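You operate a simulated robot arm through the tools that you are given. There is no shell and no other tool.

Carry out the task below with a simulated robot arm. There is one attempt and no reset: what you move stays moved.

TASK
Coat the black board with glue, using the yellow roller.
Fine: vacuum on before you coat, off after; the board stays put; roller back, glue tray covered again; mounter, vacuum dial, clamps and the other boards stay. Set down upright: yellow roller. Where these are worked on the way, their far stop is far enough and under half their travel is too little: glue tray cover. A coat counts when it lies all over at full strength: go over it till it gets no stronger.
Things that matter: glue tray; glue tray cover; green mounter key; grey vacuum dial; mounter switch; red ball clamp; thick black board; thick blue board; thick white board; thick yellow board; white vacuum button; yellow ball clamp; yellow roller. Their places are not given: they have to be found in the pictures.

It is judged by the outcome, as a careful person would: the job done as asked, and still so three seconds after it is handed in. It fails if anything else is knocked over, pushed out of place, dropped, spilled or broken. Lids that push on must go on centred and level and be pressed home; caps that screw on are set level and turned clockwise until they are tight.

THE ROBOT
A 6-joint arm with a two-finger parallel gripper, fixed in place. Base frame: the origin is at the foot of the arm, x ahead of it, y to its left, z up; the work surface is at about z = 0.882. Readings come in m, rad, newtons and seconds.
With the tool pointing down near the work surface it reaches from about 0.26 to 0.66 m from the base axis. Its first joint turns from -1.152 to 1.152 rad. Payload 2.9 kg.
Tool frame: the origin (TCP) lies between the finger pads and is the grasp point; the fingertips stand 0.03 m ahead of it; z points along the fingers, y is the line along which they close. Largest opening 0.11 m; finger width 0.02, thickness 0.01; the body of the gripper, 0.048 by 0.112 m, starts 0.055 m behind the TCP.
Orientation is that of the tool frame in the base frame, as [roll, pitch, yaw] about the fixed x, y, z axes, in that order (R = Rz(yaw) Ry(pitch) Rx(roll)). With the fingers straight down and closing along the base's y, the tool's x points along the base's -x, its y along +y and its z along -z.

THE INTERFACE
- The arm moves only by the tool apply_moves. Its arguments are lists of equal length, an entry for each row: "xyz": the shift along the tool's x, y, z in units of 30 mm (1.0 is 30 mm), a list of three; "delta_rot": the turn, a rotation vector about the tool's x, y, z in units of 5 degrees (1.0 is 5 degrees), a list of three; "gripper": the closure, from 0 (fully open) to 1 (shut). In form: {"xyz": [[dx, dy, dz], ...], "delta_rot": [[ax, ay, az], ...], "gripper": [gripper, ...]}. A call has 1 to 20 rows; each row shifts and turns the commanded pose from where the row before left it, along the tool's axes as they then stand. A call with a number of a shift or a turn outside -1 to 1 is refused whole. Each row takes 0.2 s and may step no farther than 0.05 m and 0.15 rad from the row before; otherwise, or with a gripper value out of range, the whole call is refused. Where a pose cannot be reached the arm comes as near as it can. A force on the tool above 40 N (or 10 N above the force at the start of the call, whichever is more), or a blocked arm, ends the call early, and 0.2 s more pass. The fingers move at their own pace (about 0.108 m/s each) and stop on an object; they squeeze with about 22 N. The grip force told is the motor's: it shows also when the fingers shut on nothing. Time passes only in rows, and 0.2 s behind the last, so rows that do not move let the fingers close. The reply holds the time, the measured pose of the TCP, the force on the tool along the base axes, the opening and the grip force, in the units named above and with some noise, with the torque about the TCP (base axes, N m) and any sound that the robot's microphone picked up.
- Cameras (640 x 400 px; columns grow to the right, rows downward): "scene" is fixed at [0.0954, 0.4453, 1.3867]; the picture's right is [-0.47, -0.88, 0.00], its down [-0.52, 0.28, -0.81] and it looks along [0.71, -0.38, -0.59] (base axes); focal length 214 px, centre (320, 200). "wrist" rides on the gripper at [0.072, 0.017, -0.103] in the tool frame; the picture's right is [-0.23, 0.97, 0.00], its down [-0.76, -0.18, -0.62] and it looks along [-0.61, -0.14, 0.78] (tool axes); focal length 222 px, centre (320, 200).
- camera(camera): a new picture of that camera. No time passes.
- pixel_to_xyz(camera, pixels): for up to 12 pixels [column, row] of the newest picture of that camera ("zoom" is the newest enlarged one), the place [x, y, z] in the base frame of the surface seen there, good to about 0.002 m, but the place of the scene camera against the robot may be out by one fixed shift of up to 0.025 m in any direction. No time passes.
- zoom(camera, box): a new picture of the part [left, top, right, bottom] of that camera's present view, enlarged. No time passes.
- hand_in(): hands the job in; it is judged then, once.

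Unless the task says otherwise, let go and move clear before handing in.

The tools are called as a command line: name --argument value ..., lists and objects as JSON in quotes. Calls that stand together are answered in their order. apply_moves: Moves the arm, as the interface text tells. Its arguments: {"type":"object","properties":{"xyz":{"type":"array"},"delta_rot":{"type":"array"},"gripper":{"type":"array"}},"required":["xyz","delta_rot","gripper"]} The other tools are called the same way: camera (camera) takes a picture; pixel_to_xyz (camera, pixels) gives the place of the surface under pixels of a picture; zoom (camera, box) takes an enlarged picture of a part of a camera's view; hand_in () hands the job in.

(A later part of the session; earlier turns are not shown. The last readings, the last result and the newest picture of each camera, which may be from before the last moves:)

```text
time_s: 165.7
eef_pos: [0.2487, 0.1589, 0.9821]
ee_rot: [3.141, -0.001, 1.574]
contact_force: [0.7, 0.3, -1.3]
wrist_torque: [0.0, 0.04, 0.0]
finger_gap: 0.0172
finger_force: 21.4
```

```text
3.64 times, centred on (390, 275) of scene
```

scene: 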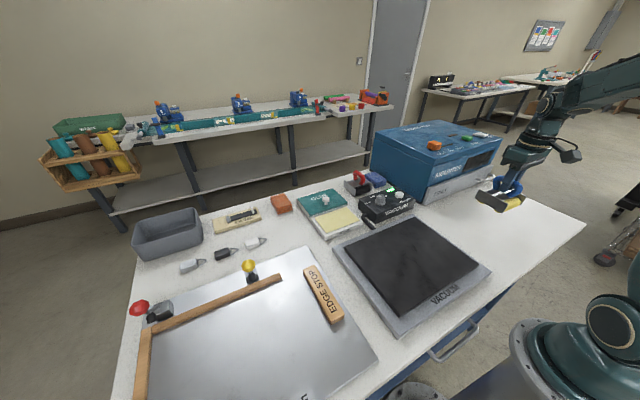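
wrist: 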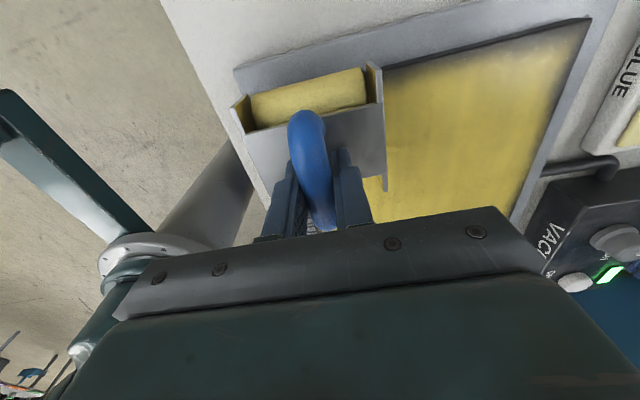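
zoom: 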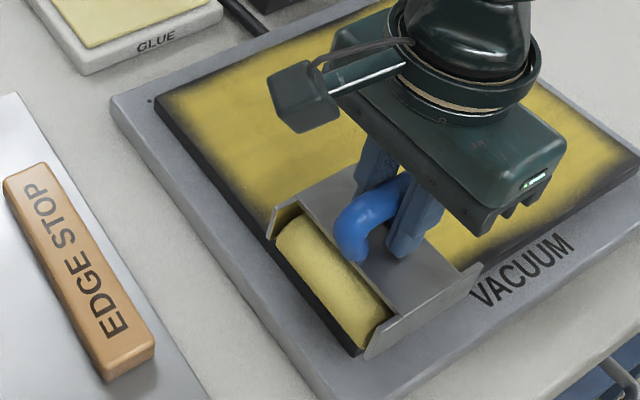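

Roller centre ≈(0.250,0.164), ~8 mm above the board. I'll lower, settle, and roll along the near edge toward −y.

apply_moves --xyz '[[0, -0.1, 0.15], [0, 0, 0.07], [0, 0, 0], [0, 0, 0], [0, 0, 0], [0.2, 0, 0], [-0.48, 0, 0], [-0.48, 0, 0], [-0.48, 0, 0], [-0.48, 0, 0], [-0.48, 0, 0], [-0.48, 0, 0], [0, 0, 0], [0, 0, 0], [0, 0, 0], [-0.48, 0, 0], [-0.48, 0, 0], [-0.48, 0, 0], [-0.48, 0, 0], [-0.48, 0, 0]]' --delta_rot '[[0, 0, 0], [0, 0, 0], [0, 0, 0], [0, 0, 0], [0, 0, 0], [0, 0, 0], [0, 0, 0], [0, 0, 0], [0, 0, 0], [0, 0, 0], [0, 0, 0], [0, 0, 0], [0, 0, 0], [0, 0, 0], [0, 0, 0], [0, 0, 0], [0, 0, 0], [0, 0, 0], [0, 0, 0], [0, 0, 0]]' --gripper '[1, 1, 0.82, 0.87, 0.87, 0.87, 0.87, 0.87, 0.87, 0.87, 0.87, 0.87, 0.82, 0.87, 0.87, 0.87, 0.87, 0.87, 0.87, 0.87]'

camera --camera "wrist"

zoom --camera "scene" --box '[310, 200, 490, 340]'

```text
time_s: 169.9
eef_pos: [0.2434, 0.0068, 0.9749]
ee_rot: [3.139, -0.001, 1.577]
contact_force: [1.4, 5.8, 16.2]
wrist_torque: [0.14, 0.08, -0.05]
finger_gap: 0.0179
finger_force: 22.1
```

```text
taken
```

wrist: 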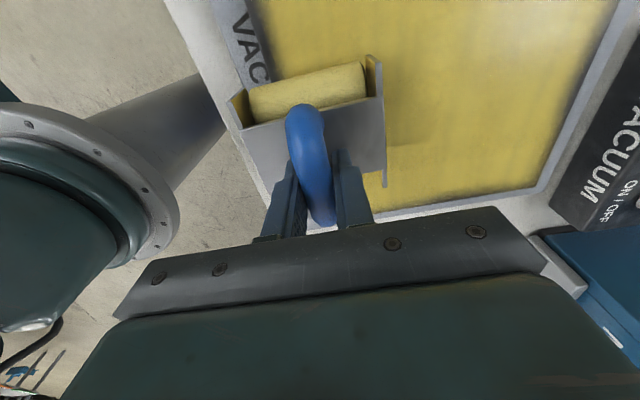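

```text
2.86 times, centred on (400, 270) of scene
```

zoom: 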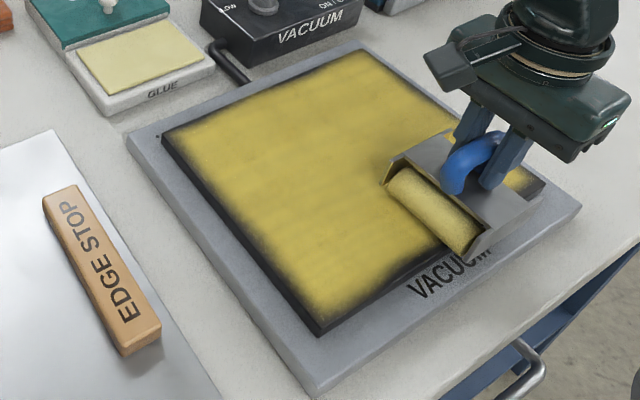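

I'll zoom at the near edge already rolled over (y 0.06–0.19) to see whether the band changed.

zoom --camera "scene" --box '[385, 260, 445, 315]'

pixel_to_xyz --camera "zoom" --pixels '[[300, 230], [300, 245], [300, 260], [300, 275], [360, 200], [360, 215], [360, 230], [220, 290], [220, 305], [220, 320], [250, 270], [250, 285]]'

zoom --camera "wrist" --box '[220, 0, 460, 150]'

```text
7.27 times, centred on (415, 288) of scene
```

zoom: 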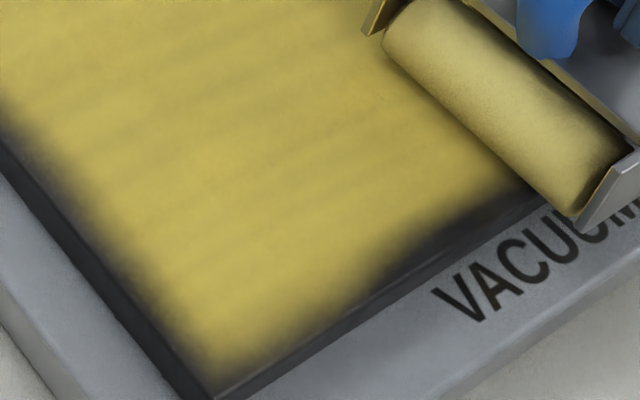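

```text
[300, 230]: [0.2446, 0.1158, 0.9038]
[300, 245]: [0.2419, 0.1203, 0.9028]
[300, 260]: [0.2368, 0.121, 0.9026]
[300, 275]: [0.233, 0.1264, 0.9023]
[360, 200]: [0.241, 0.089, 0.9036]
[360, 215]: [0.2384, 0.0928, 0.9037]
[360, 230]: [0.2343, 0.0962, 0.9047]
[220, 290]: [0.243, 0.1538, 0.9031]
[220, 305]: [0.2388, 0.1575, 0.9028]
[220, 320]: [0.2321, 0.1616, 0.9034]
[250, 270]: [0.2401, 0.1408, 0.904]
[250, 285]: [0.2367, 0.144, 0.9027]
```

```text
2.67 times, centred on (340, 75) of wrist
```

zoom: 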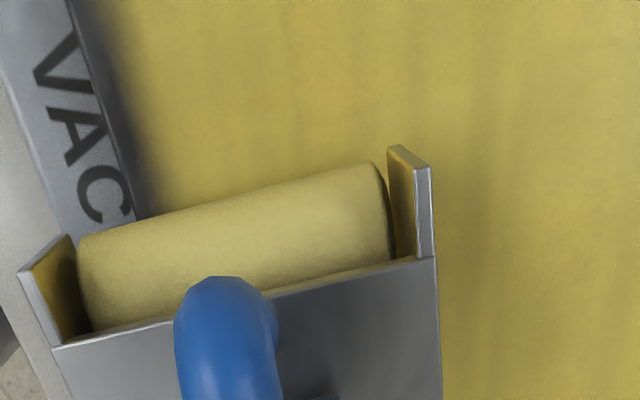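

No clear change where it was already decent. I'll finish this near-edge roll to the right end and back part-way, then compare the worst spot (y≈0.03–0.06).

apply_moves --xyz '[[0, 0, 0], [0, 0, 0], [0, 0, 0], [-0.48, 0, 0], [-0.48, 0, 0], [-0.48, 0, 0], [-0.48, 0, 0], [-0.48, 0, 0], [0, 0, 0], [0, 0, 0], [0, 0, 0], [0.48, 0, 0], [0.48, 0, 0], [0.48, 0, 0], [0.48, 0, 0], [0.48, 0, 0], [0.48, 0, 0], [0.48, 0, 0], [0.48, 0, 0], [0, 0, 0]]' --delta_rot '[[0, 0, 0], [0, 0, 0], [0, 0, 0], [0, 0, 0], [0, 0, 0], [0, 0, 0], [0, 0, 0], [0, 0, 0], [0, 0, 0], [0, 0, 0], [0, 0, 0], [0, 0, 0], [0, 0, 0], [0, 0, 0], [0, 0, 0], [0, 0, 0], [0, 0, 0], [0, 0, 0], [0, 0, 0], [0, 0, 0]]' --gripper '[0.82, 0.87, 0.87, 0.87, 0.87, 0.87, 0.87, 0.87, 0.82, 0.87, 0.87, 0.87, 0.87, 0.87, 0.87, 0.87, 0.87, 0.87, 0.87, 0.82]'

camera --camera "wrist"

zoom --camera "scene" --box '[390, 250, 480, 310]'

```text
time_s: 174.1
eef_pos: [0.2458, 0.05, 0.9741]
ee_rot: [3.14, 0.0, 1.575]
contact_force: [0.8, -0.6, 1.0]
wrist_torque: [0.02, 0.02, 0.0]
finger_gap: 0.0199
finger_force: 0.0
```

```text
taken
```

wrist: 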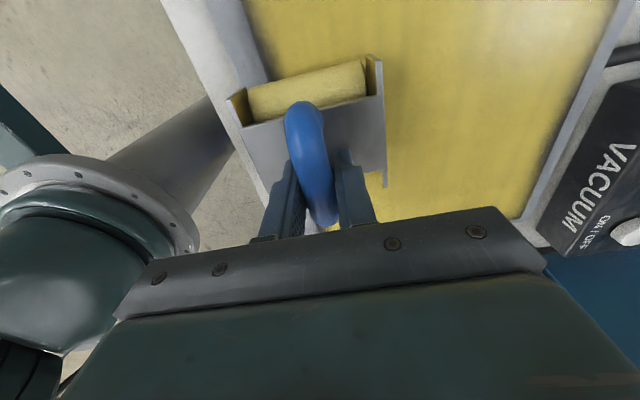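

```text
6.67 times, centred on (435, 280) of scene
```

zoom: 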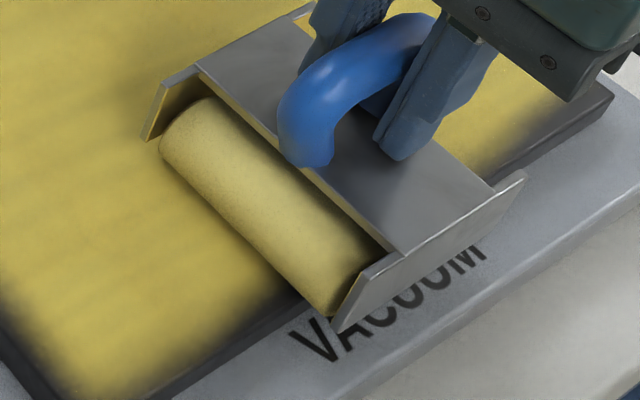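

I'll roll on to the left end of the near edge, which exposes the spot for comparison.

apply_moves --xyz '[[0, 0, 0], [0, 0, 0], [0.48, 0, 0], [0.48, 0, 0], [0.48, 0, 0], [0.48, 0, 0], [0, 0, 0], [0, 0, 0], [0, 0, 0], [0.48, 0, 0], [0.48, 0, 0], [0.48, 0, 0], [0.48, 0, 0], [0, 0, 0]]' --delta_rot '[[0, 0, 0], [0, 0, 0], [0, 0, 0], [0, 0, 0], [0, 0, 0], [0, 0, 0], [0, 0, 0], [0, 0, 0], [0, 0, 0], [0, 0, 0], [0, 0, 0], [0, 0, 0], [0, 0, 0], [0, 0, 0]]' --gripper '[0.87, 0.87, 0.87, 0.87, 0.87, 0.87, 0.82, 0.87, 0.87, 0.87, 0.87, 0.87, 0.87, 0.82]'

camera --camera "wrist"

zoom --camera "scene" --box '[390, 250, 480, 310]'

zoom --camera "wrist" --box '[360, 0, 620, 190]'

```text
time_s: 177.1
eef_pos: [0.2436, 0.1649, 0.9729]
ee_rot: [3.138, 0.0, 1.573]
contact_force: [-0.7, 0.2, -0.4]
wrist_torque: [0.0, -0.01, -0.02]
finger_gap: 0.02
finger_force: 0.1
```

```text
taken
```

wrist: 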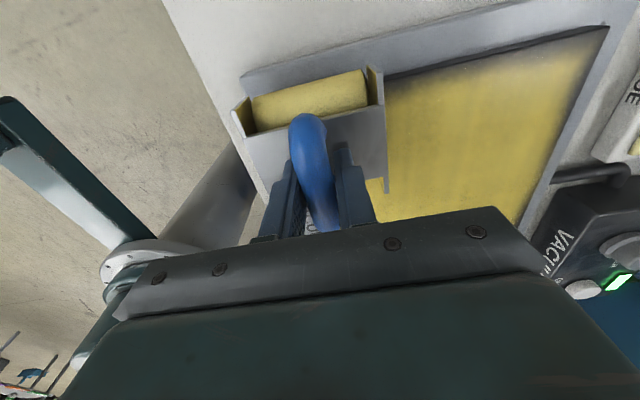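

```text
6.67 times, centred on (435, 280) of scene
```

zoom: 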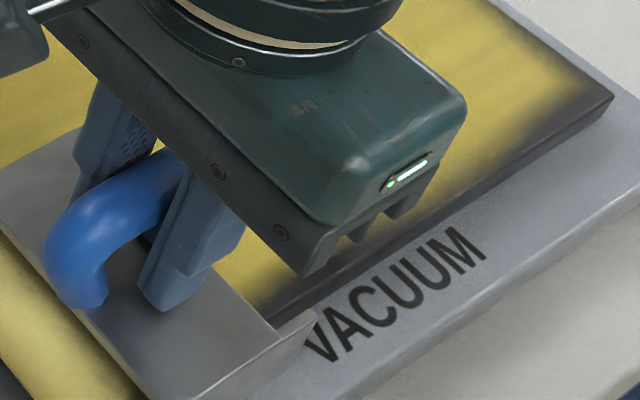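

```text
2.11 times, centred on (490, 95) of wrist
```

zoom: 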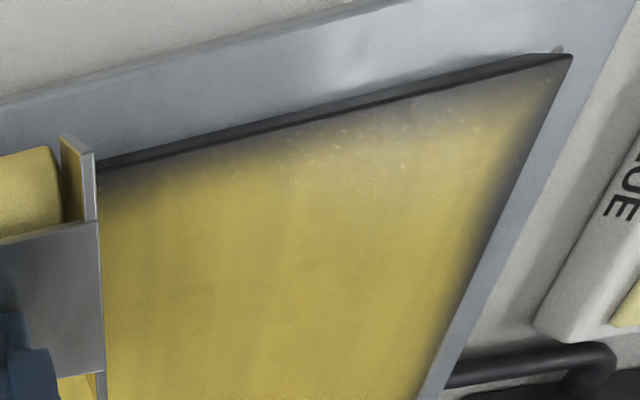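

I'll grip, lift, and move toward the far-left corner (next to roll the far edge), which clears the view of the near edge.

apply_moves --xyz '[[0, 0, 0], [0, 0, 0], [0, 0, -0.4], [0, 0, -0.8], [0, 0, -0.8], [0, 0.7, 0], [0, 0.9, 0], [0, 0.9, 0], [0, 0.9, 0], [0, 0.9, 0], [0, 0.9, 0], [0, 0.6, 0], [0, 0, 0]]' --delta_rot '[[0, 0, 0], [0, 0, 0], [0, 0, 0], [0, 0, 0], [0, 0, 0], [0, 0, 0], [0, 0, 0], [0, 0, 0], [0, 0, 0], [0, 0, 0], [0, 0, 0], [0, 0, 0], [0, 0, 0]]' --gripper '[1, 1, 1, 1, 1, 1, 1, 1, 1, 1, 1, 1, 1]'

zoom --camera "scene" --box '[390, 250, 480, 310]'

zoom --camera "scene" --box '[330, 205, 490, 325]'

camera --camera "wrist"

```text
time_s: 179.9
eef_pos: [0.4225, 0.1675, 1.0365]
ee_rot: [3.14, 0.001, 1.574]
contact_force: [-0.2, 0.2, -1.8]
wrist_torque: [0.01, -0.02, -0.01]
finger_gap: 0.0168
finger_force: 22.1
```

```text
6.67 times, centred on (435, 280) of scene
```

zoom: 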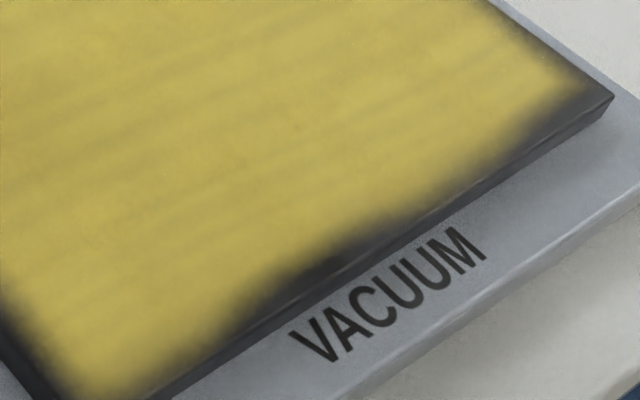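

```text
3.33 times, centred on (410, 265) of scene
```

zoom: 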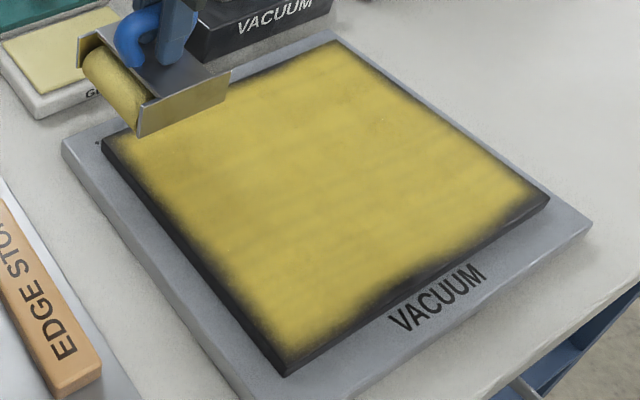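

```text
taken
```

wrist: 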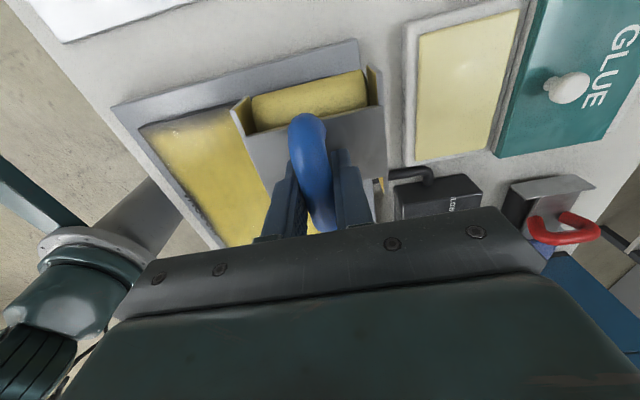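

The near-edge pattern is identical to before despite several more proper passes, so the soft rim there gets no stronger; it is saturated. For certainty I'll still roll the far edge and the middle once more along y. Lowering at the far-left corner now.

apply_moves --xyz '[[-0.1, -0.4, 0], [0, 0, 0.8], [0, 0, 0.8], [0, 0, 0.2], [0, 0, 0]]' --delta_rot '[[0, 0, 0], [0, 0, 0], [0, 0, 0], [0, 0, 0], [0, 0, 0]]' --gripper '[1, 1, 1, 1, 1]'

camera --camera "wrist"

pixel_to_xyz --camera "wrist" --pixels '[[252, 140], [380, 110], [375, 150], [386, 185], [240, 115], [372, 75], [310, 120], [313, 150]]'

```text
time_s: 181.1
eef_pos: [0.4086, 0.1609, 0.9809]
ee_rot: [3.139, -0.001, 1.574]
contact_force: [-0.4, -0.6, -0.9]
wrist_torque: [-0.02, 0.03, 0.01]
finger_gap: 0.0173
finger_force: 22.3
```

```text
taken
```

wrist: 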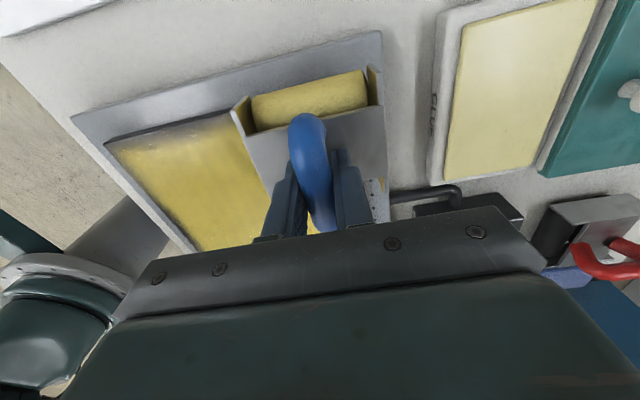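

```text
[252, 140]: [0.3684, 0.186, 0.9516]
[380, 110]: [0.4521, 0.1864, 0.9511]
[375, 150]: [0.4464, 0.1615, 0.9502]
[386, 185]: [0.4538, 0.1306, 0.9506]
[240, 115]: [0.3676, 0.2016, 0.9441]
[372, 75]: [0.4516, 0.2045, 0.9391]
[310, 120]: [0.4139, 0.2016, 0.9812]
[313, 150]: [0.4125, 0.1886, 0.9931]
```

Plate ~9 mm high; roller centre (0.410,0.166). I'll lower, settle, and roll along the far edge toward −y.

apply_moves --xyz '[[0, 0, 0.15], [0, 0, 0.09], [0, 0, 0], [0, 0, 0], [0, 0, 0], [-0.5, 0, 0], [-0.5, 0, 0], [-0.5, 0, 0], [-0.5, 0, 0], [-0.5, 0, 0], [-0.5, 0, 0], [0, 0, 0], [0, 0, 0], [0, 0, 0], [-0.5, 0, 0], [-0.5, 0, 0], [-0.5, 0, 0], [-0.5, 0, 0], [-0.5, 0, 0], [-0.5, 0, 0]]' --delta_rot '[[0, 0, 0], [0, 0, 0], [0, 0, 0], [0, 0, 0], [0, 0, 0], [0, 0, 0], [0, 0, 0], [0, 0, 0], [0, 0, 0], [0, 0, 0], [0, 0, 0], [0, 0, 0], [0, 0, 0], [0, 0, 0], [0, 0, 0], [0, 0, 0], [0, 0, 0], [0, 0, 0], [0, 0, 0], [0, 0, 0]]' --gripper '[1, 1, 0.82, 0.87, 0.87, 0.87, 0.87, 0.87, 0.87, 0.87, 0.87, 0.82, 0.87, 0.87, 0.87, 0.87, 0.87, 0.87, 0.87, 0.87]'

camera --camera "wrist"

zoom --camera "scene" --box '[330, 205, 490, 325]'

```text
time_s: 185.3
eef_pos: [0.4099, -0.0154, 0.9752]
ee_rot: [3.138, -0.003, 1.575]
contact_force: [-0.2, 1.3, 7.9]
wrist_torque: [0.17, 0.06, -0.01]
finger_gap: 0.0174
finger_force: 21.6
```

```text
taken
```

wrist: 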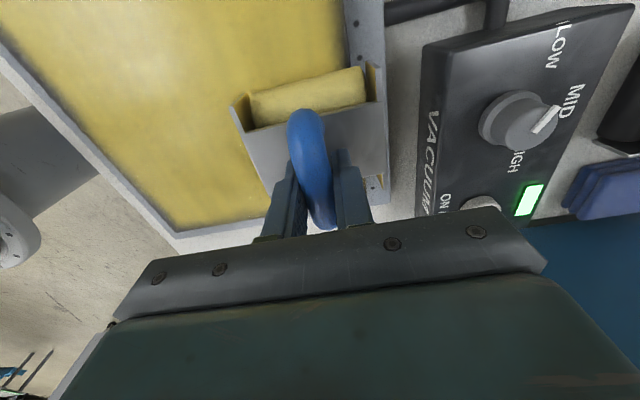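

```text
3.33 times, centred on (410, 265) of scene
```

zoom: 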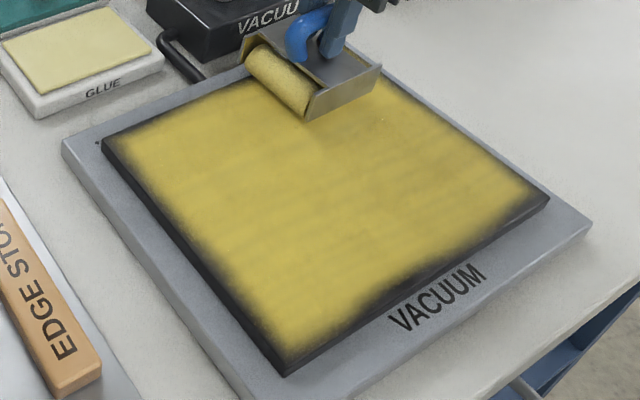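

Smooth. I'll finish the far edge to the right end, slide over to x≈0.355, and start rolling back toward +y.

apply_moves --xyz '[[0, 0, 0], [0, 0, 0], [0, 0, 0], [-0.44, 0, 0], [-0.44, 0, 0], [-0.44, 0, 0], [-0.44, 0, 0], [0, 0, 0], [0, 0, 0], [0, 0, 0], [0, -0.6, 0], [0, -0.6, 0], [0, -0.6, 0], [0.5, 0, 0], [0.5, 0, 0], [0.5, 0, 0], [0.5, 0, 0], [0.5, 0, 0], [0.5, 0, 0], [0, 0, 0]]' --delta_rot '[[0, 0, 0], [0, 0, 0], [0, 0, 0], [0, 0, 0], [0, 0, 0], [0, 0, 0], [0, 0, 0], [0, 0, 0], [0, 0, 0], [0, 0, 0], [0, 0, 0], [0, 0, 0], [0, 0, 0], [0, 0, 0], [0, 0, 0], [0, 0, 0], [0, 0, 0], [0, 0, 0], [0, 0, 0], [0, 0, 0]]' --gripper '[0.82, 0.87, 0.87, 0.87, 0.87, 0.87, 0.87, 0.82, 0.87, 0.87, 0.87, 0.87, 0.87, 0.87, 0.87, 0.87, 0.87, 0.87, 0.87, 0.82]'

camera --camera "wrist"

zoom --camera "scene" --box '[330, 205, 490, 325]'

```text
time_s: 189.5
eef_pos: [0.3541, 0.0208, 0.9735]
ee_rot: [3.139, 0.0, 1.574]
contact_force: [0.2, -1.8, 4.5]
wrist_torque: [-0.07, 0.1, 0.01]
finger_gap: 0.0199
finger_force: 0.1
```

```text
taken
```

wrist: 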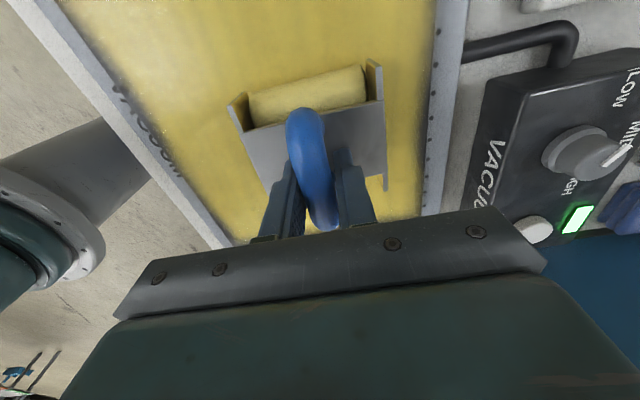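

```text
3.33 times, centred on (410, 265) of scene
```

zoom: 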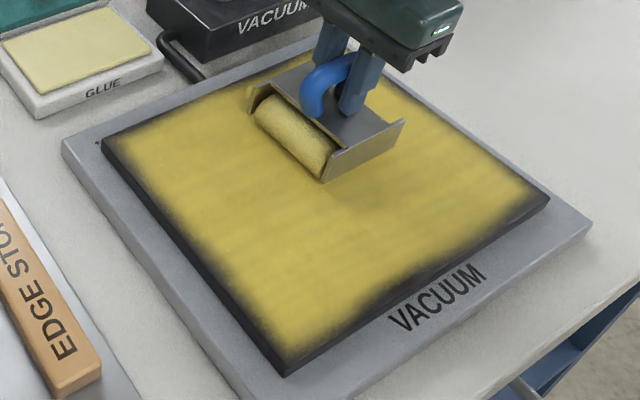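

I'll raise 1.5 mm (fingertips were touching the plate), continue to +y, then slide over to x≈0.30.

apply_moves --xyz '[[0, 0, -0.05], [0, 0, 0], [0, 0, 0], [0.5, 0, 0], [0.5, 0, 0], [0.5, 0, 0], [0.5, 0, 0], [0.5, 0, 0], [0, 0, 0], [0, 0, 0], [0, 0, 0], [0.46, 0, 0], [0.46, 0, 0], [0.46, 0, 0], [0.46, 0, 0], [0.4, 0, 0], [0, -0.6, 0], [0, -0.6, 0], [0, -0.6, 0], [0, 0, 0]]' --delta_rot '[[0, 0, 0], [0, 0, 0], [0, 0, 0], [0, 0, 0], [0, 0, 0], [0, 0, 0], [0, 0, 0], [0, 0, 0], [0, 0, 0], [0, 0, 0], [0, 0, 0], [0, 0, 0], [0, 0, 0], [0, 0, 0], [0, 0, 0], [0, 0, 0], [0, 0, 0], [0, 0, 0], [0, 0, 0], [0, 0, 0]]' --gripper '[0.82, 0.87, 0.87, 0.87, 0.87, 0.87, 0.87, 0.87, 0.82, 0.87, 0.87, 0.87, 0.87, 0.87, 0.87, 0.87, 0.87, 0.87, 0.87, 0.82]'

camera --camera "wrist"

zoom --camera "scene" --box '[330, 205, 490, 325]'

```text
time_s: 193.7
eef_pos: [0.2986, 0.1621, 0.9749]
ee_rot: [3.138, -0.001, 1.576]
contact_force: [0.6, 0.8, -0.1]
wrist_torque: [0.0, -0.01, 0.0]
finger_gap: 0.0199
finger_force: 0.0
```

```text
taken
```

wrist: 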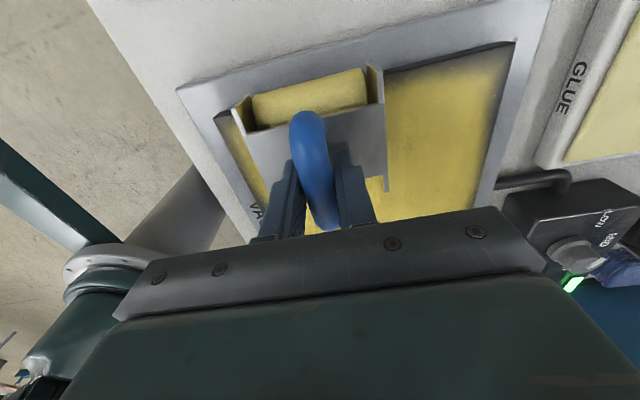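

```text
3.33 times, centred on (410, 265) of scene
```

zoom: 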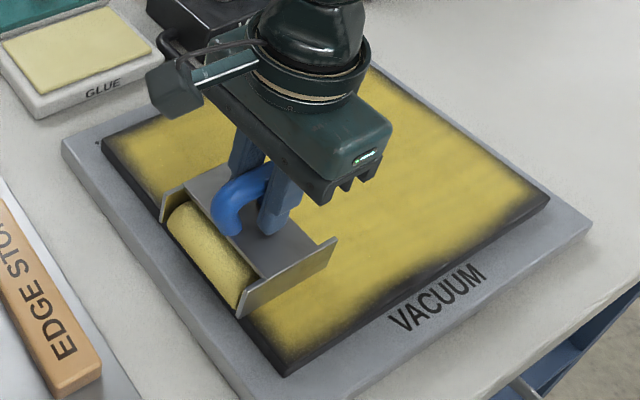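

Now I'll roll this last lane (x≈0.30) all the way toward −y.

apply_moves --xyz '[[0, 0, 0], [0, 0, 0], [0.1, 0, 0], [-0.5, 0, 0], [-0.5, 0, 0], [-0.5, 0, 0], [-0.5, 0, 0], [-0.5, 0, 0], [-0.5, 0, 0], [0, 0, 0], [0, 0, 0], [0, 0, 0], [-0.5, 0, 0], [-0.5, 0, 0], [-0.5, 0, 0], [-0.5, 0, 0], [-0.5, 0, 0], [-0.5, 0, 0], [-0.5, 0, 0], [0, 0, 0]]' --delta_rot '[[0, 0, 0], [0, 0, 0], [0, 0, 0], [0, 0, 0], [0, 0, 0], [0, 0, 0], [0, 0, 0], [0, 0, 0], [0, 0, 0], [0, 0, 0], [0, 0, 0], [0, 0, 0], [0, 0, 0], [0, 0, 0], [0, 0, 0], [0, 0, 0], [0, 0, 0], [0, 0, 0], [0, 0, 0], [0, 0, 0]]' --gripper '[0.87, 0.87, 0.87, 0.87, 0.87, 0.87, 0.87, 0.87, 0.87, 0.82, 0.87, 0.87, 0.87, 0.87, 0.87, 0.87, 0.87, 0.87, 0.87, 0.82]'

camera --camera "wrist"

zoom --camera "scene" --box '[330, 205, 490, 325]'

```text
time_s: 197.9
eef_pos: [0.2998, -0.0311, 0.9767]
ee_rot: [3.137, -0.001, 1.574]
contact_force: [0.2, -0.1, 0.0]
wrist_torque: [0.02, -0.03, -0.01]
finger_gap: 0.0199
finger_force: 0.0
```

```text
taken
```

wrist: 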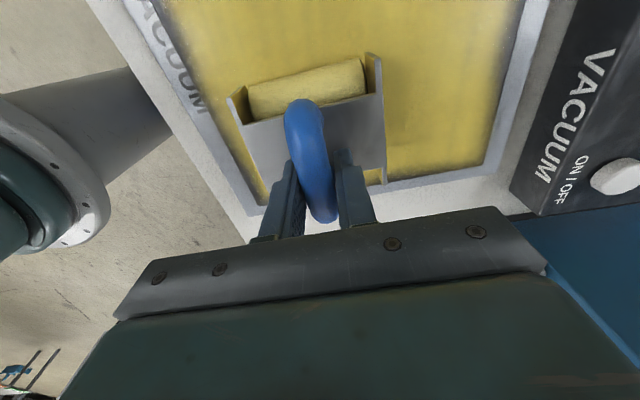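

```text
3.33 times, centred on (410, 265) of scene
```

zoom: 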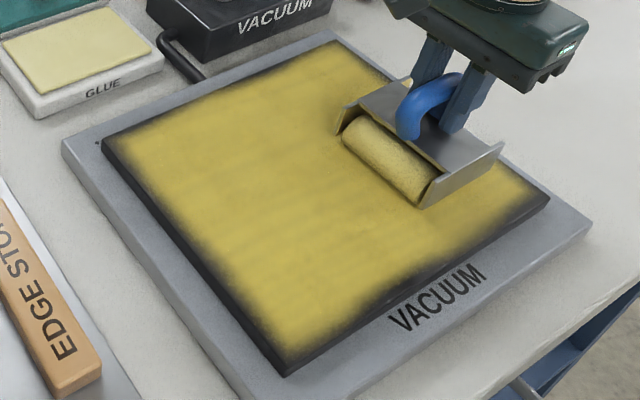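

The interior is uniformly saturated. As a last test of the near-edge rim, I'll slide the roller to the near-edge lane and roll it there with a firmer press (~15 N) over y≈−0.03…0.08 to see if it gets any stronger.

apply_moves --xyz '[[0, 0, 0], [0, 0, 0], [0, -0.62, 0], [0, -0.62, 0], [0, -0.62, 0], [0, 0, 0], [0, 0, 0], [0, 0, 0], [0, 0, 0.05], [0, 0, 0.05], [0, 0, 0]]' --delta_rot '[[0, 0, 0], [0, 0, 0], [0, 0, 0], [0, 0, 0], [0, 0, 0], [0, 0, 0], [0, 0, 0], [0, 0, 0], [0, 0, 0], [0, 0, 0], [0, 0, 0]]' --gripper '[0.87, 0.87, 0.87, 0.87, 0.87, 0.82, 1, 1, 1, 1, 1]'

zoom --camera "scene" --box '[390, 250, 480, 310]'

```text
time_s: 200.3
eef_pos: [0.2444, -0.0313, 0.9732]
ee_rot: [3.137, 0.002, 1.575]
contact_force: [-7.2, 3.4, 37.1]
wrist_torque: [0.03, 0.57, 0.04]
finger_gap: 0.0177
finger_force: 22.5
```

```text
6.67 times, centred on (435, 280) of scene
```

zoom: 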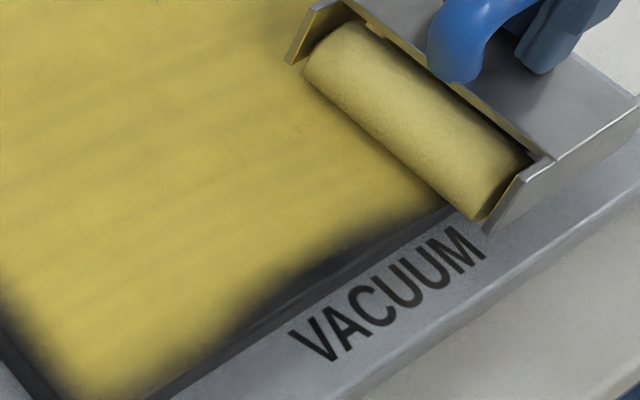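

Press is 37 N; I'll ease to ~20 N and roll toward +y.

apply_moves --xyz '[[0, 0, -0.045], [0.35, 0, 0], [0.35, 0, 0], [0.35, 0, 0], [0.35, 0, 0]]' --delta_rot '[[0, 0, 0], [0, 0, 0], [0, 0, 0], [0, 0, 0], [0, 0, 0]]' --gripper '[1, 1, 1, 1, 1]'

```text
time_s: 201.5
eef_pos: [0.2434, 0.0117, 0.9725]
ee_rot: [3.138, 0.0, 1.574]
contact_force: [0.4, -1.7, 0.0]
wrist_torque: [-0.03, 0.01, 0.0]
finger_gap: 0.0175
finger_force: 22.1
```

apply_moves --xyz '[[0, 0, 0.04], [0.35, 0, 0], [0.35, 0, 0], [0.35, 0, 0]]' --delta_rot '[[0, 0, 0], [0, 0, 0], [0, 0, 0], [0, 0, 0]]' --gripper '[1, 1, 1, 1]'

```text
time_s: 202.5
eef_pos: [0.2434, 0.0437, 0.9724]
ee_rot: [3.139, 0.0, 1.574]
contact_force: [0.4, -2.6, 8.8]
wrist_torque: [-0.45, -0.07, 0.04]
finger_gap: 0.0177
finger_force: 21.3
```

apply_moves --xyz '[[0, 0, 0.02], [0.35, 0, 0], [0.35, 0, 0], [0.35, 0, 0], [0.35, 0, 0], [0.35, 0, 0]]' --delta_rot '[[0, 0, 0], [0, 0, 0], [0, 0, 0], [0, 0, 0], [0, 0, 0], [0, 0, 0]]' --gripper '[1, 1, 1, 1, 1, 1]'

camera --camera "wrist"

zoom --camera "scene" --box '[390, 250, 480, 310]'

```text
time_s: 203.9
eef_pos: [0.243, 0.0957, 0.9716]
ee_rot: [3.139, -0.001, 1.573]
contact_force: [-0.4, -10.0, 29.5]
wrist_torque: [-0.6, 0.3, 0.13]
finger_gap: 0.0177
finger_force: 22.4
```

```text
taken
```

wrist: 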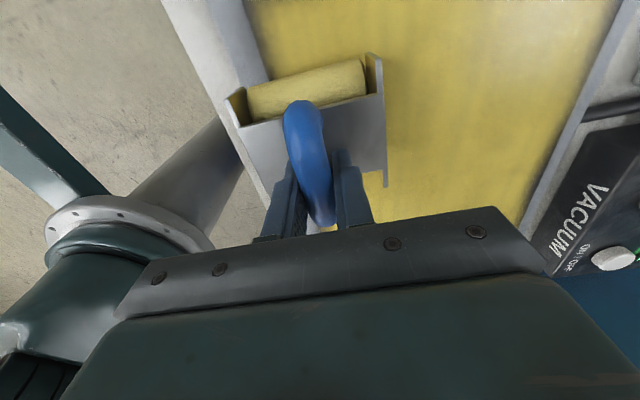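

```text
6.67 times, centred on (435, 280) of scene
```

zoom: 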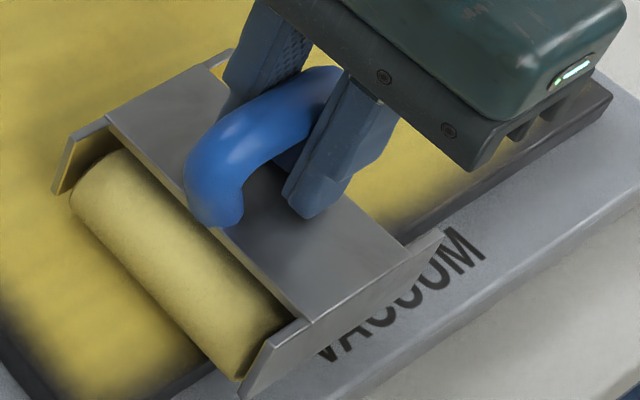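

I'll lift clear and take a look at the near edge again.

apply_moves --xyz '[[0, 0, -0.3], [0, 0, -0.8], [0, 0, -0.8], [0, 0, -0.8], [0, 0.9, 0], [0, 0.9, 0], [0, 0.9, 0], [0, 0, 0]]' --delta_rot '[[0, 0, 0], [0, 0, 0], [0, 0, 0], [0, 0, 0], [0, 0, 0], [0, 0, 0], [0, 0, 0], [0, 0, 0]]' --gripper '[1, 1, 1, 1, 1, 1, 1, 1]'

zoom --camera "scene" --box '[390, 250, 480, 310]'

camera --camera "wrist"

```text
time_s: 205.7
eef_pos: [0.3253, 0.0942, 1.0527]
ee_rot: [3.14, -0.001, 1.576]
contact_force: [0.6, 0.0, -1.5]
wrist_torque: [-0.03, 0.0, 0.0]
finger_gap: 0.0176
finger_force: 22.0
```

```text
6.67 times, centred on (435, 280) of scene
```

zoom: 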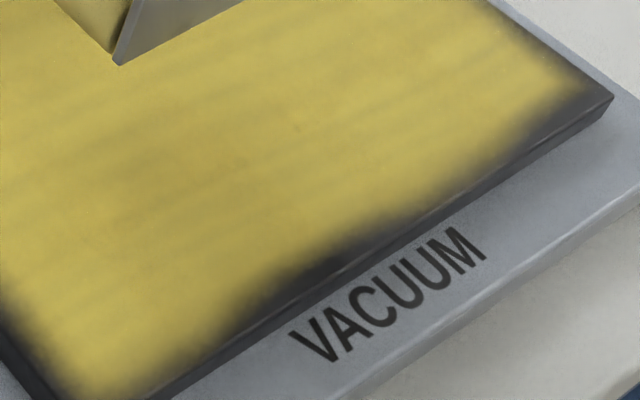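

```text
taken
```

wrist: 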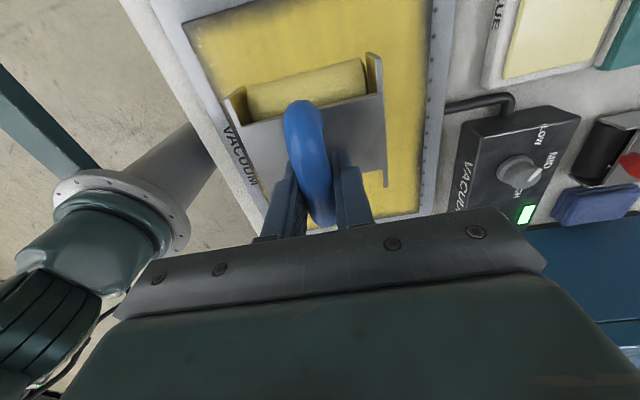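

The pattern is pixel-for-pixel the same, so the coat gets no stronger: coating is done. Now I'll turn the roller back to its original yaw (3.084) before carrying it home.

apply_moves --xyz '[[0, 0, 0], [0, 0, 0], [0, 0, 0], [0, 0, 0], [0, 0, 0], [0, 0, 0], [0, 0, 0], [0, 0, 0], [0, 0, 0], [0, 0, 0], [0, 0, 0], [0, 0, 0], [0, 0, 0], [0, 0, 0], [0, 0, 0], [0, 0, 0], [0, 0, 0], [0, 0, 0], [0, 0, 0]]' --delta_rot '[[0, 0, -0.96], [0, 0, -0.96], [0, 0, -0.96], [0, 0, -0.96], [0, 0, -0.96], [0, 0, -0.96], [0, 0, -0.96], [0, 0, -0.96], [0, 0, -0.96], [0, 0, -0.96], [0, 0, -0.96], [0, 0, -0.96], [0, 0, -0.96], [0, 0, -0.96], [0, 0, -0.96], [0, 0, -0.96], [0, 0, -0.96], [0, 0, -0.96], [0, 0, 0]]' --gripper '[1, 1, 1, 1, 1, 1, 1, 1, 1, 1, 1, 1, 1, 1, 1, 1, 1, 1, 1]'

```text
time_s: 209.7
eef_pos: [0.3257, 0.0956, 1.0543]
ee_rot: [-3.14, 0.002, 3.085]
contact_force: [0.5, -0.2, -1.6]
wrist_torque: [0.01, -0.02, 0.01]
finger_gap: 0.0176
finger_force: 22.0
```

Yaw is 3.085. Now I'll carry the roller back over its original place at safe height.

apply_moves --xyz '[[0, -0.6, 0], [0, -0.94, 0], [0, -0.94, 0], [0, -0.94, 0], [0, -0.94, 0], [0, -0.94, 0], [0, -0.94, 0], [0, -0.94, 0], [0, -0.94, 0], [0, -0.94, 0], [0, -0.94, 0], [0, -0.94, 0], [-0.08, -0.94, 0], [0, 0, 0.6], [0, 0, 0.5], [0, 0, 0]]' --delta_rot '[[0, 0, 0], [0, 0, 0], [0, 0, 0], [0, 0, 0], [0, 0, 0], [0, 0, 0], [0, 0, 0], [0, 0, 0], [0, 0, 0], [0, 0, 0], [0, 0, 0], [0, 0, 0], [0, 0, 0], [0, 0, 0], [0, 0, 0], [0, 0, 0]]' --gripper '[1, 1, 1, 1, 1, 1, 1, 1, 1, 1, 1, 1, 1, 1, 1, 1]'

camera --camera "wrist"

zoom --camera "wrist" --box '[220, 50, 420, 240]'

zoom --camera "scene" --box '[430, 180, 530, 260]'

```text
time_s: 213.1
eef_pos: [0.3059, -0.2601, 1.0183]
ee_rot: [3.141, 0.002, 3.08]
contact_force: [0.2, 0.6, -1.8]
wrist_torque: [0.0, -0.01, 0.03]
finger_gap: 0.0178
finger_force: 22.0
```

```text
taken
```

wrist: 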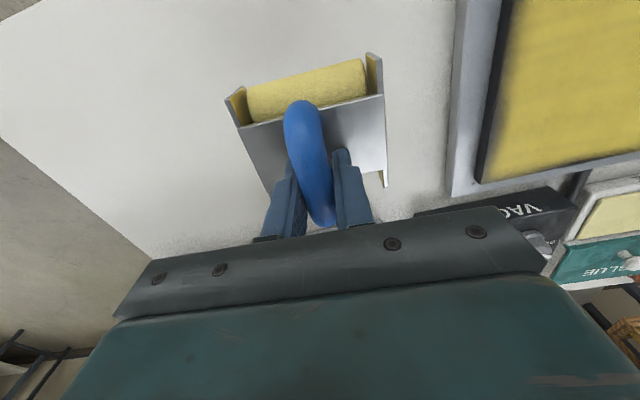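

```text
2.11 times, centred on (320, 145) of wrist
```

zoom: 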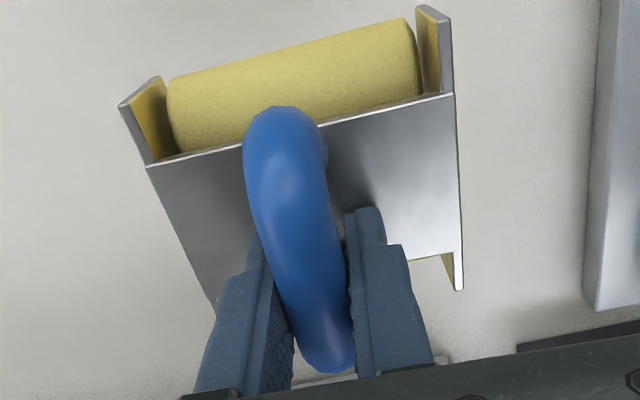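

```text
5.00 times, centred on (480, 220) of scene
```

zoom: 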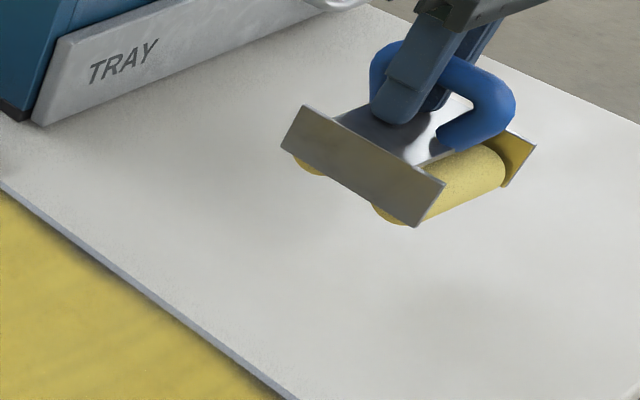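

pixel_to_xyz --camera "zoom" --pixels '[[300, 130], [420, 205]]'

pixel_to_xyz --camera "wrist" --pixels '[[242, 128], [381, 96], [270, 185], [384, 170], [226, 98], [370, 57], [302, 110], [308, 150], [375, 120], [262, 165], [385, 185]]'

```text
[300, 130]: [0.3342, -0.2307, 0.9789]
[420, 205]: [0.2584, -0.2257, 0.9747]
```

```text
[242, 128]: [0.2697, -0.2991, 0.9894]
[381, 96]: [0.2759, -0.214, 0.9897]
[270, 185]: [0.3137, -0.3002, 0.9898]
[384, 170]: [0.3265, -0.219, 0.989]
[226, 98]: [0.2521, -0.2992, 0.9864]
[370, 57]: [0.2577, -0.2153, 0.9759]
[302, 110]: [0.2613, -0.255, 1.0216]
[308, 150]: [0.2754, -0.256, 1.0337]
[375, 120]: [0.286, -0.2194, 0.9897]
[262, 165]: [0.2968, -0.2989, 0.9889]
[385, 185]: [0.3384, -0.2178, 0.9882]
```

The roller is level, at yaw as found, but its plate needs +12.5 mm in x and −1.5 mm in y to be back at the original spot. I'll shift, then lower to ~9 mm above rest.

apply_moves --xyz '[[-0.42, -0.03, 0], [0, 0, 0.8], [0, 0, 0.8], [0, 0, 0.7], [0, 0, 0.2], [0, 0, 0]]' --delta_rot '[[0, 0, 0], [0, 0, 0], [0, 0, 0], [0, 0, 0], [0, 0, 0], [0, 0, 0]]' --gripper '[1, 1, 1, 1, 1, 1]'

camera --camera "wrist"

pixel_to_xyz --camera "wrist" --pixels '[[242, 128], [381, 96], [270, 185], [384, 170], [226, 98], [370, 57], [302, 110], [308, 150], [375, 120], [262, 165], [385, 185]]'

zoom --camera "scene" --box '[430, 180, 530, 260]'

```text
time_s: 214.5
eef_pos: [0.3197, -0.2612, 0.9439]
ee_rot: [3.141, 0.001, 3.082]
contact_force: [-0.1, 0.2, -1.2]
wrist_torque: [0.03, -0.03, 0.01]
finger_gap: 0.0174
finger_force: 21.9
```

```text
taken
```

wrist: 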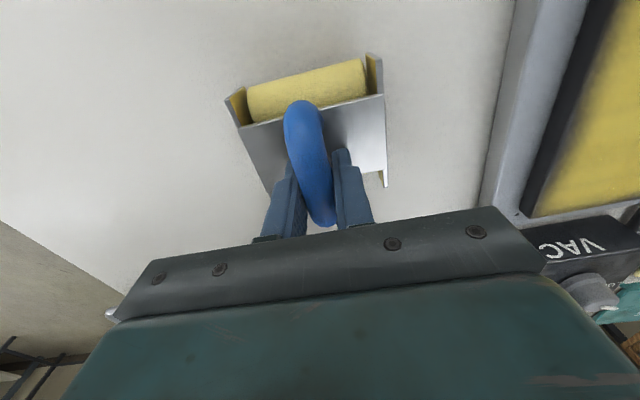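

```text
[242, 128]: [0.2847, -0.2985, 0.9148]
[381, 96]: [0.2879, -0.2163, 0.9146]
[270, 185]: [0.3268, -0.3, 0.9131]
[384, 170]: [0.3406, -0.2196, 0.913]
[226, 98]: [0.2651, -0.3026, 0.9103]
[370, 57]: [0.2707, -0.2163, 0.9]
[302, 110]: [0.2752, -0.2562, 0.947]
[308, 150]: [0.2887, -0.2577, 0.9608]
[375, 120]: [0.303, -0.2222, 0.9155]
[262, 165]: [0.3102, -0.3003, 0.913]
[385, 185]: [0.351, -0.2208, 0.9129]
```

```text
5.00 times, centred on (480, 220) of scene
```

zoom: 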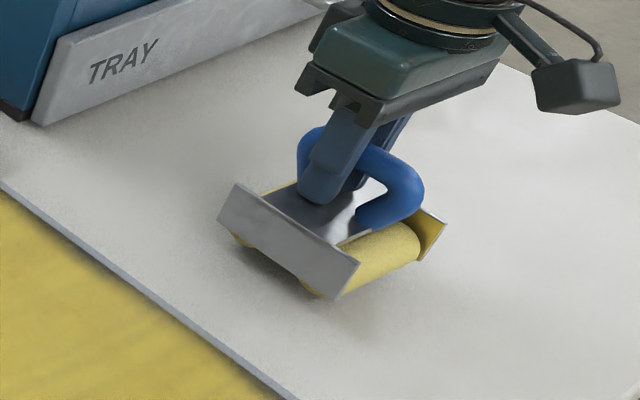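

The plate corners match the original ones within ~1–2 mm; it needs ~9 mm more down. I'll lower to contact.

apply_moves --xyz '[[0, -0.04, 0.15], [0, 0, 0.07], [0, 0, 0.04], [0, 0, 0]]' --delta_rot '[[0, 0, 0], [0, 0, 0], [0, 0, 0], [0, 0, 0]]' --gripper '[1, 1, 1, 1]'

```text
time_s: 215.5
eef_pos: [0.319, -0.2624, 0.9377]
ee_rot: [3.139, 0.001, 3.081]
contact_force: [0.4, -0.2, -1.6]
wrist_torque: [0.01, -0.02, 0.0]
finger_gap: 0.0174
finger_force: 22.1
```

apply_moves --xyz '[[0, 0, 0.04], [0, 0, 0.04], [0, 0, 0]]' --delta_rot '[[0, 0, 0], [0, 0, 0], [0, 0, 0]]' --gripper '[1, 1, 1]'

```text
time_s: 216.3
eef_pos: [0.3176, -0.2634, 0.9345]
ee_rot: [-3.141, 0.001, 3.081]
contact_force: [0.1, -0.1, 0.9]
wrist_torque: [-0.05, 0.07, -0.03]
finger_gap: 0.0178
finger_force: 21.8
```

It's touching the table (weight off the tool). I'll release gradually and check.

apply_moves --xyz '[[0, 0, 0], [0, 0, 0], [0, 0, -0.05], [0, 0, 0], [0, 0, 0]]' --delta_rot '[[0, 0, 0], [0, 0, 0], [0, 0, 0], [0, 0, 0], [0, 0, 0]]' --gripper '[0.82, 0.8, 0.7, 0.5, 0.5]'

camera --camera "wrist"

pixel_to_xyz --camera "wrist" --pixels '[[242, 128], [381, 96], [384, 170], [226, 98], [370, 57], [302, 110], [308, 150], [375, 120]]'

```text
time_s: 217.5
eef_pos: [0.3184, -0.2628, 0.938]
ee_rot: [3.141, 0.001, 3.081]
contact_force: [0.4, 0.1, -0.2]
wrist_torque: [-0.02, -0.01, 0.01]
finger_gap: 0.0548
finger_force: 0.0
```

```text
taken
```

wrist: 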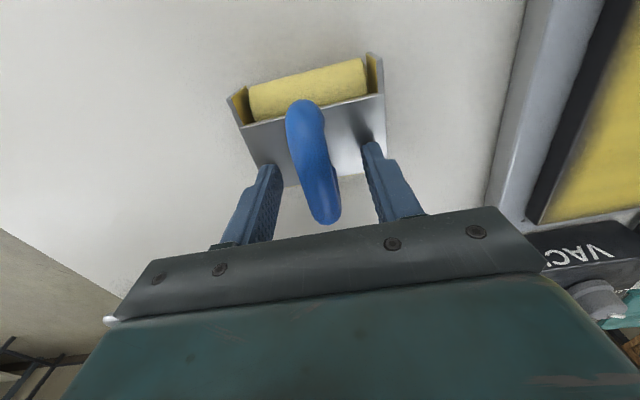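

```text
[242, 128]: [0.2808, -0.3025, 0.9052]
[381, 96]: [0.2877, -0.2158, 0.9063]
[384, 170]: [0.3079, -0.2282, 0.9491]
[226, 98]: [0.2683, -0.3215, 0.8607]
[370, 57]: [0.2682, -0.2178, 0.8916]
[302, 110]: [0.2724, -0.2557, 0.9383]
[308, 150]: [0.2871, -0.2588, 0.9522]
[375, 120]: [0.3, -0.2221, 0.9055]
```

The roller stands upright at its original spot (near-plate midpoint (0.284,−0.259) vs (0.286,−0.259) before). I'll rise clear, square the yaw, and head to the cover knob.

apply_moves --xyz '[[0, 0, -0.5], [0, 0, -1], [0, 0, -1], [0, 0, -1], [0, 0, -0.7], [0, 0, 0], [-0.6, 0.9, 0], [-0.6, 0.9, 0], [-0.6, 0.9, 0], [-0.6, 0.9, 0], [-0.6, 0.9, 0], [-0.6, 0.9, 0], [-0.6, 0.9, 0], [-0.6, 0.9, 0], [-0.6, 0.9, 0], [-0.6, 0.9, 0], [-0.6, 0.9, 0], [-0.6, 0.9, 0], [-0.6, 0.9, 0], [0, 0, 0]]' --delta_rot '[[0, 0, 0], [0, 0, 0], [0, 0, 0], [0, 0, 0], [0, 0, 0], [0, 0, -0.69], [0, 0, 0], [0, 0, 0], [0, 0, 0], [0, 0, 0], [0, 0, 0], [0, 0, 0], [0, 0, 0], [0, 0, 0], [0, 0, 0], [0, 0, 0], [0, 0, 0], [0, 0, 0], [0, 0, 0], [0, 0, 0]]' --gripper '[0.5, 0.5, 0.5, 0.5, 0.5, 0.5, 0.5, 0.5, 0.5, 0.5, 0.5, 0.5, 0.5, 0.5, 0.5, 0.5, 0.5, 0.5, 0.5, 0.5]'

camera --camera "wrist"

camera --camera "scene"

```text
time_s: 221.7
eef_pos: [0.5528, 0.0877, 1.0638]
ee_rot: [3.141, 0.002, -3.141]
contact_force: [0.1, 0.3, 0.0]
wrist_torque: [0.03, 0.01, 0.0]
finger_gap: 0.0548
finger_force: 0.0
```

```text
taken
```

wrist: 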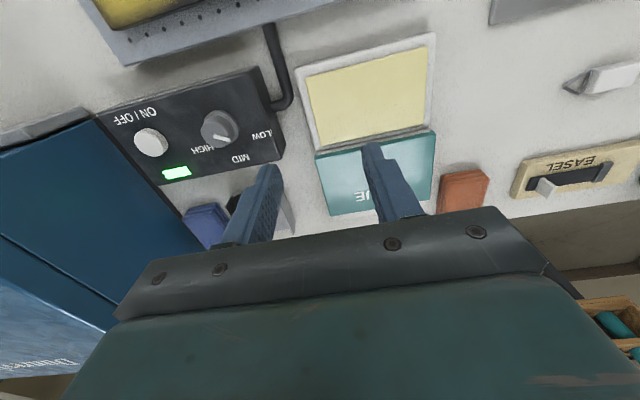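

```text
taken
```

scene: 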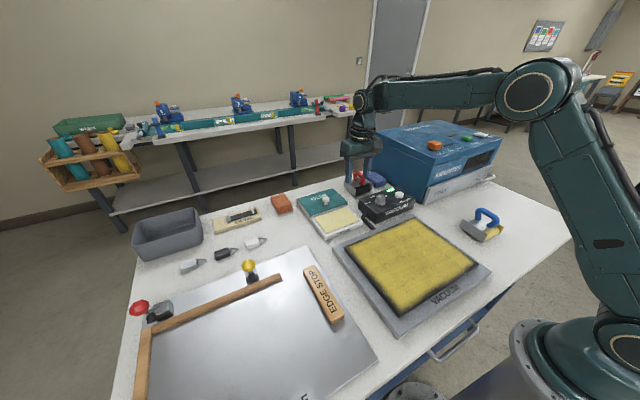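

The roller is back at its place and all else looks unmoved. I'll go over the knob (≈(0.646,0.1425)) and descend around it.

apply_moves --xyz '[[-0.77, 0.46, 0.3], [-0.77, 0.46, 0.3], [-0.77, 0.46, 0.3], [-0.77, 0.45, 0.3], [0, 0, 0]]' --delta_rot '[[0, 0, 0], [0, 0, 0], [0, 0, 0], [0, 0, 0], [0, 0, 0]]' --gripper '[0.5, 0.5, 0.5, 0.5, 0.5]'

camera --camera "wrist"

zoom --camera "wrist" --box '[240, 60, 420, 220]'

```text
time_s: 222.9
eef_pos: [0.6438, 0.1419, 1.0252]
ee_rot: [-3.14, 0.002, -3.14]
contact_force: [-0.8, 0.5, 0.0]
wrist_torque: [0.0, -0.02, 0.01]
finger_gap: 0.0548
finger_force: 0.0
```

```text
taken
```

wrist: 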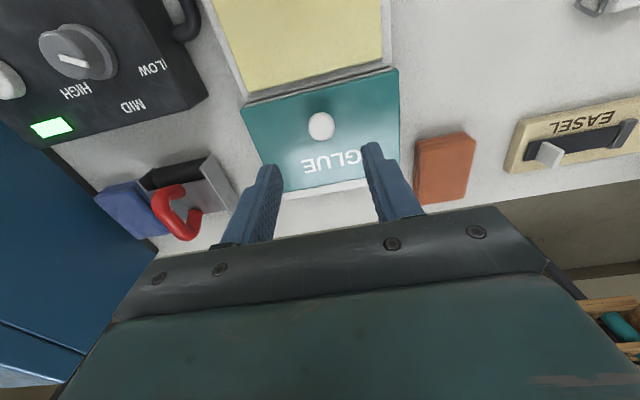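

```text
2.50 times, centred on (330, 140) of wrist
```

zoom: 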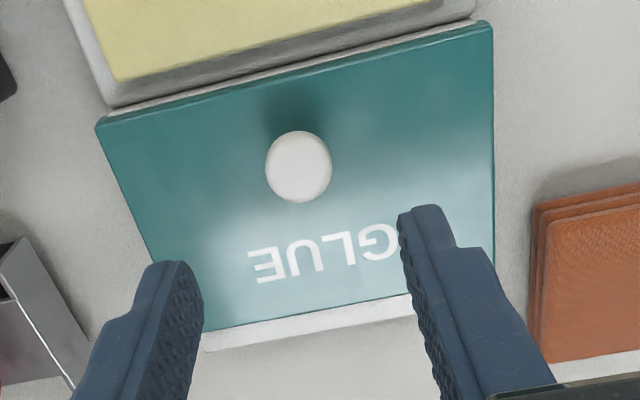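

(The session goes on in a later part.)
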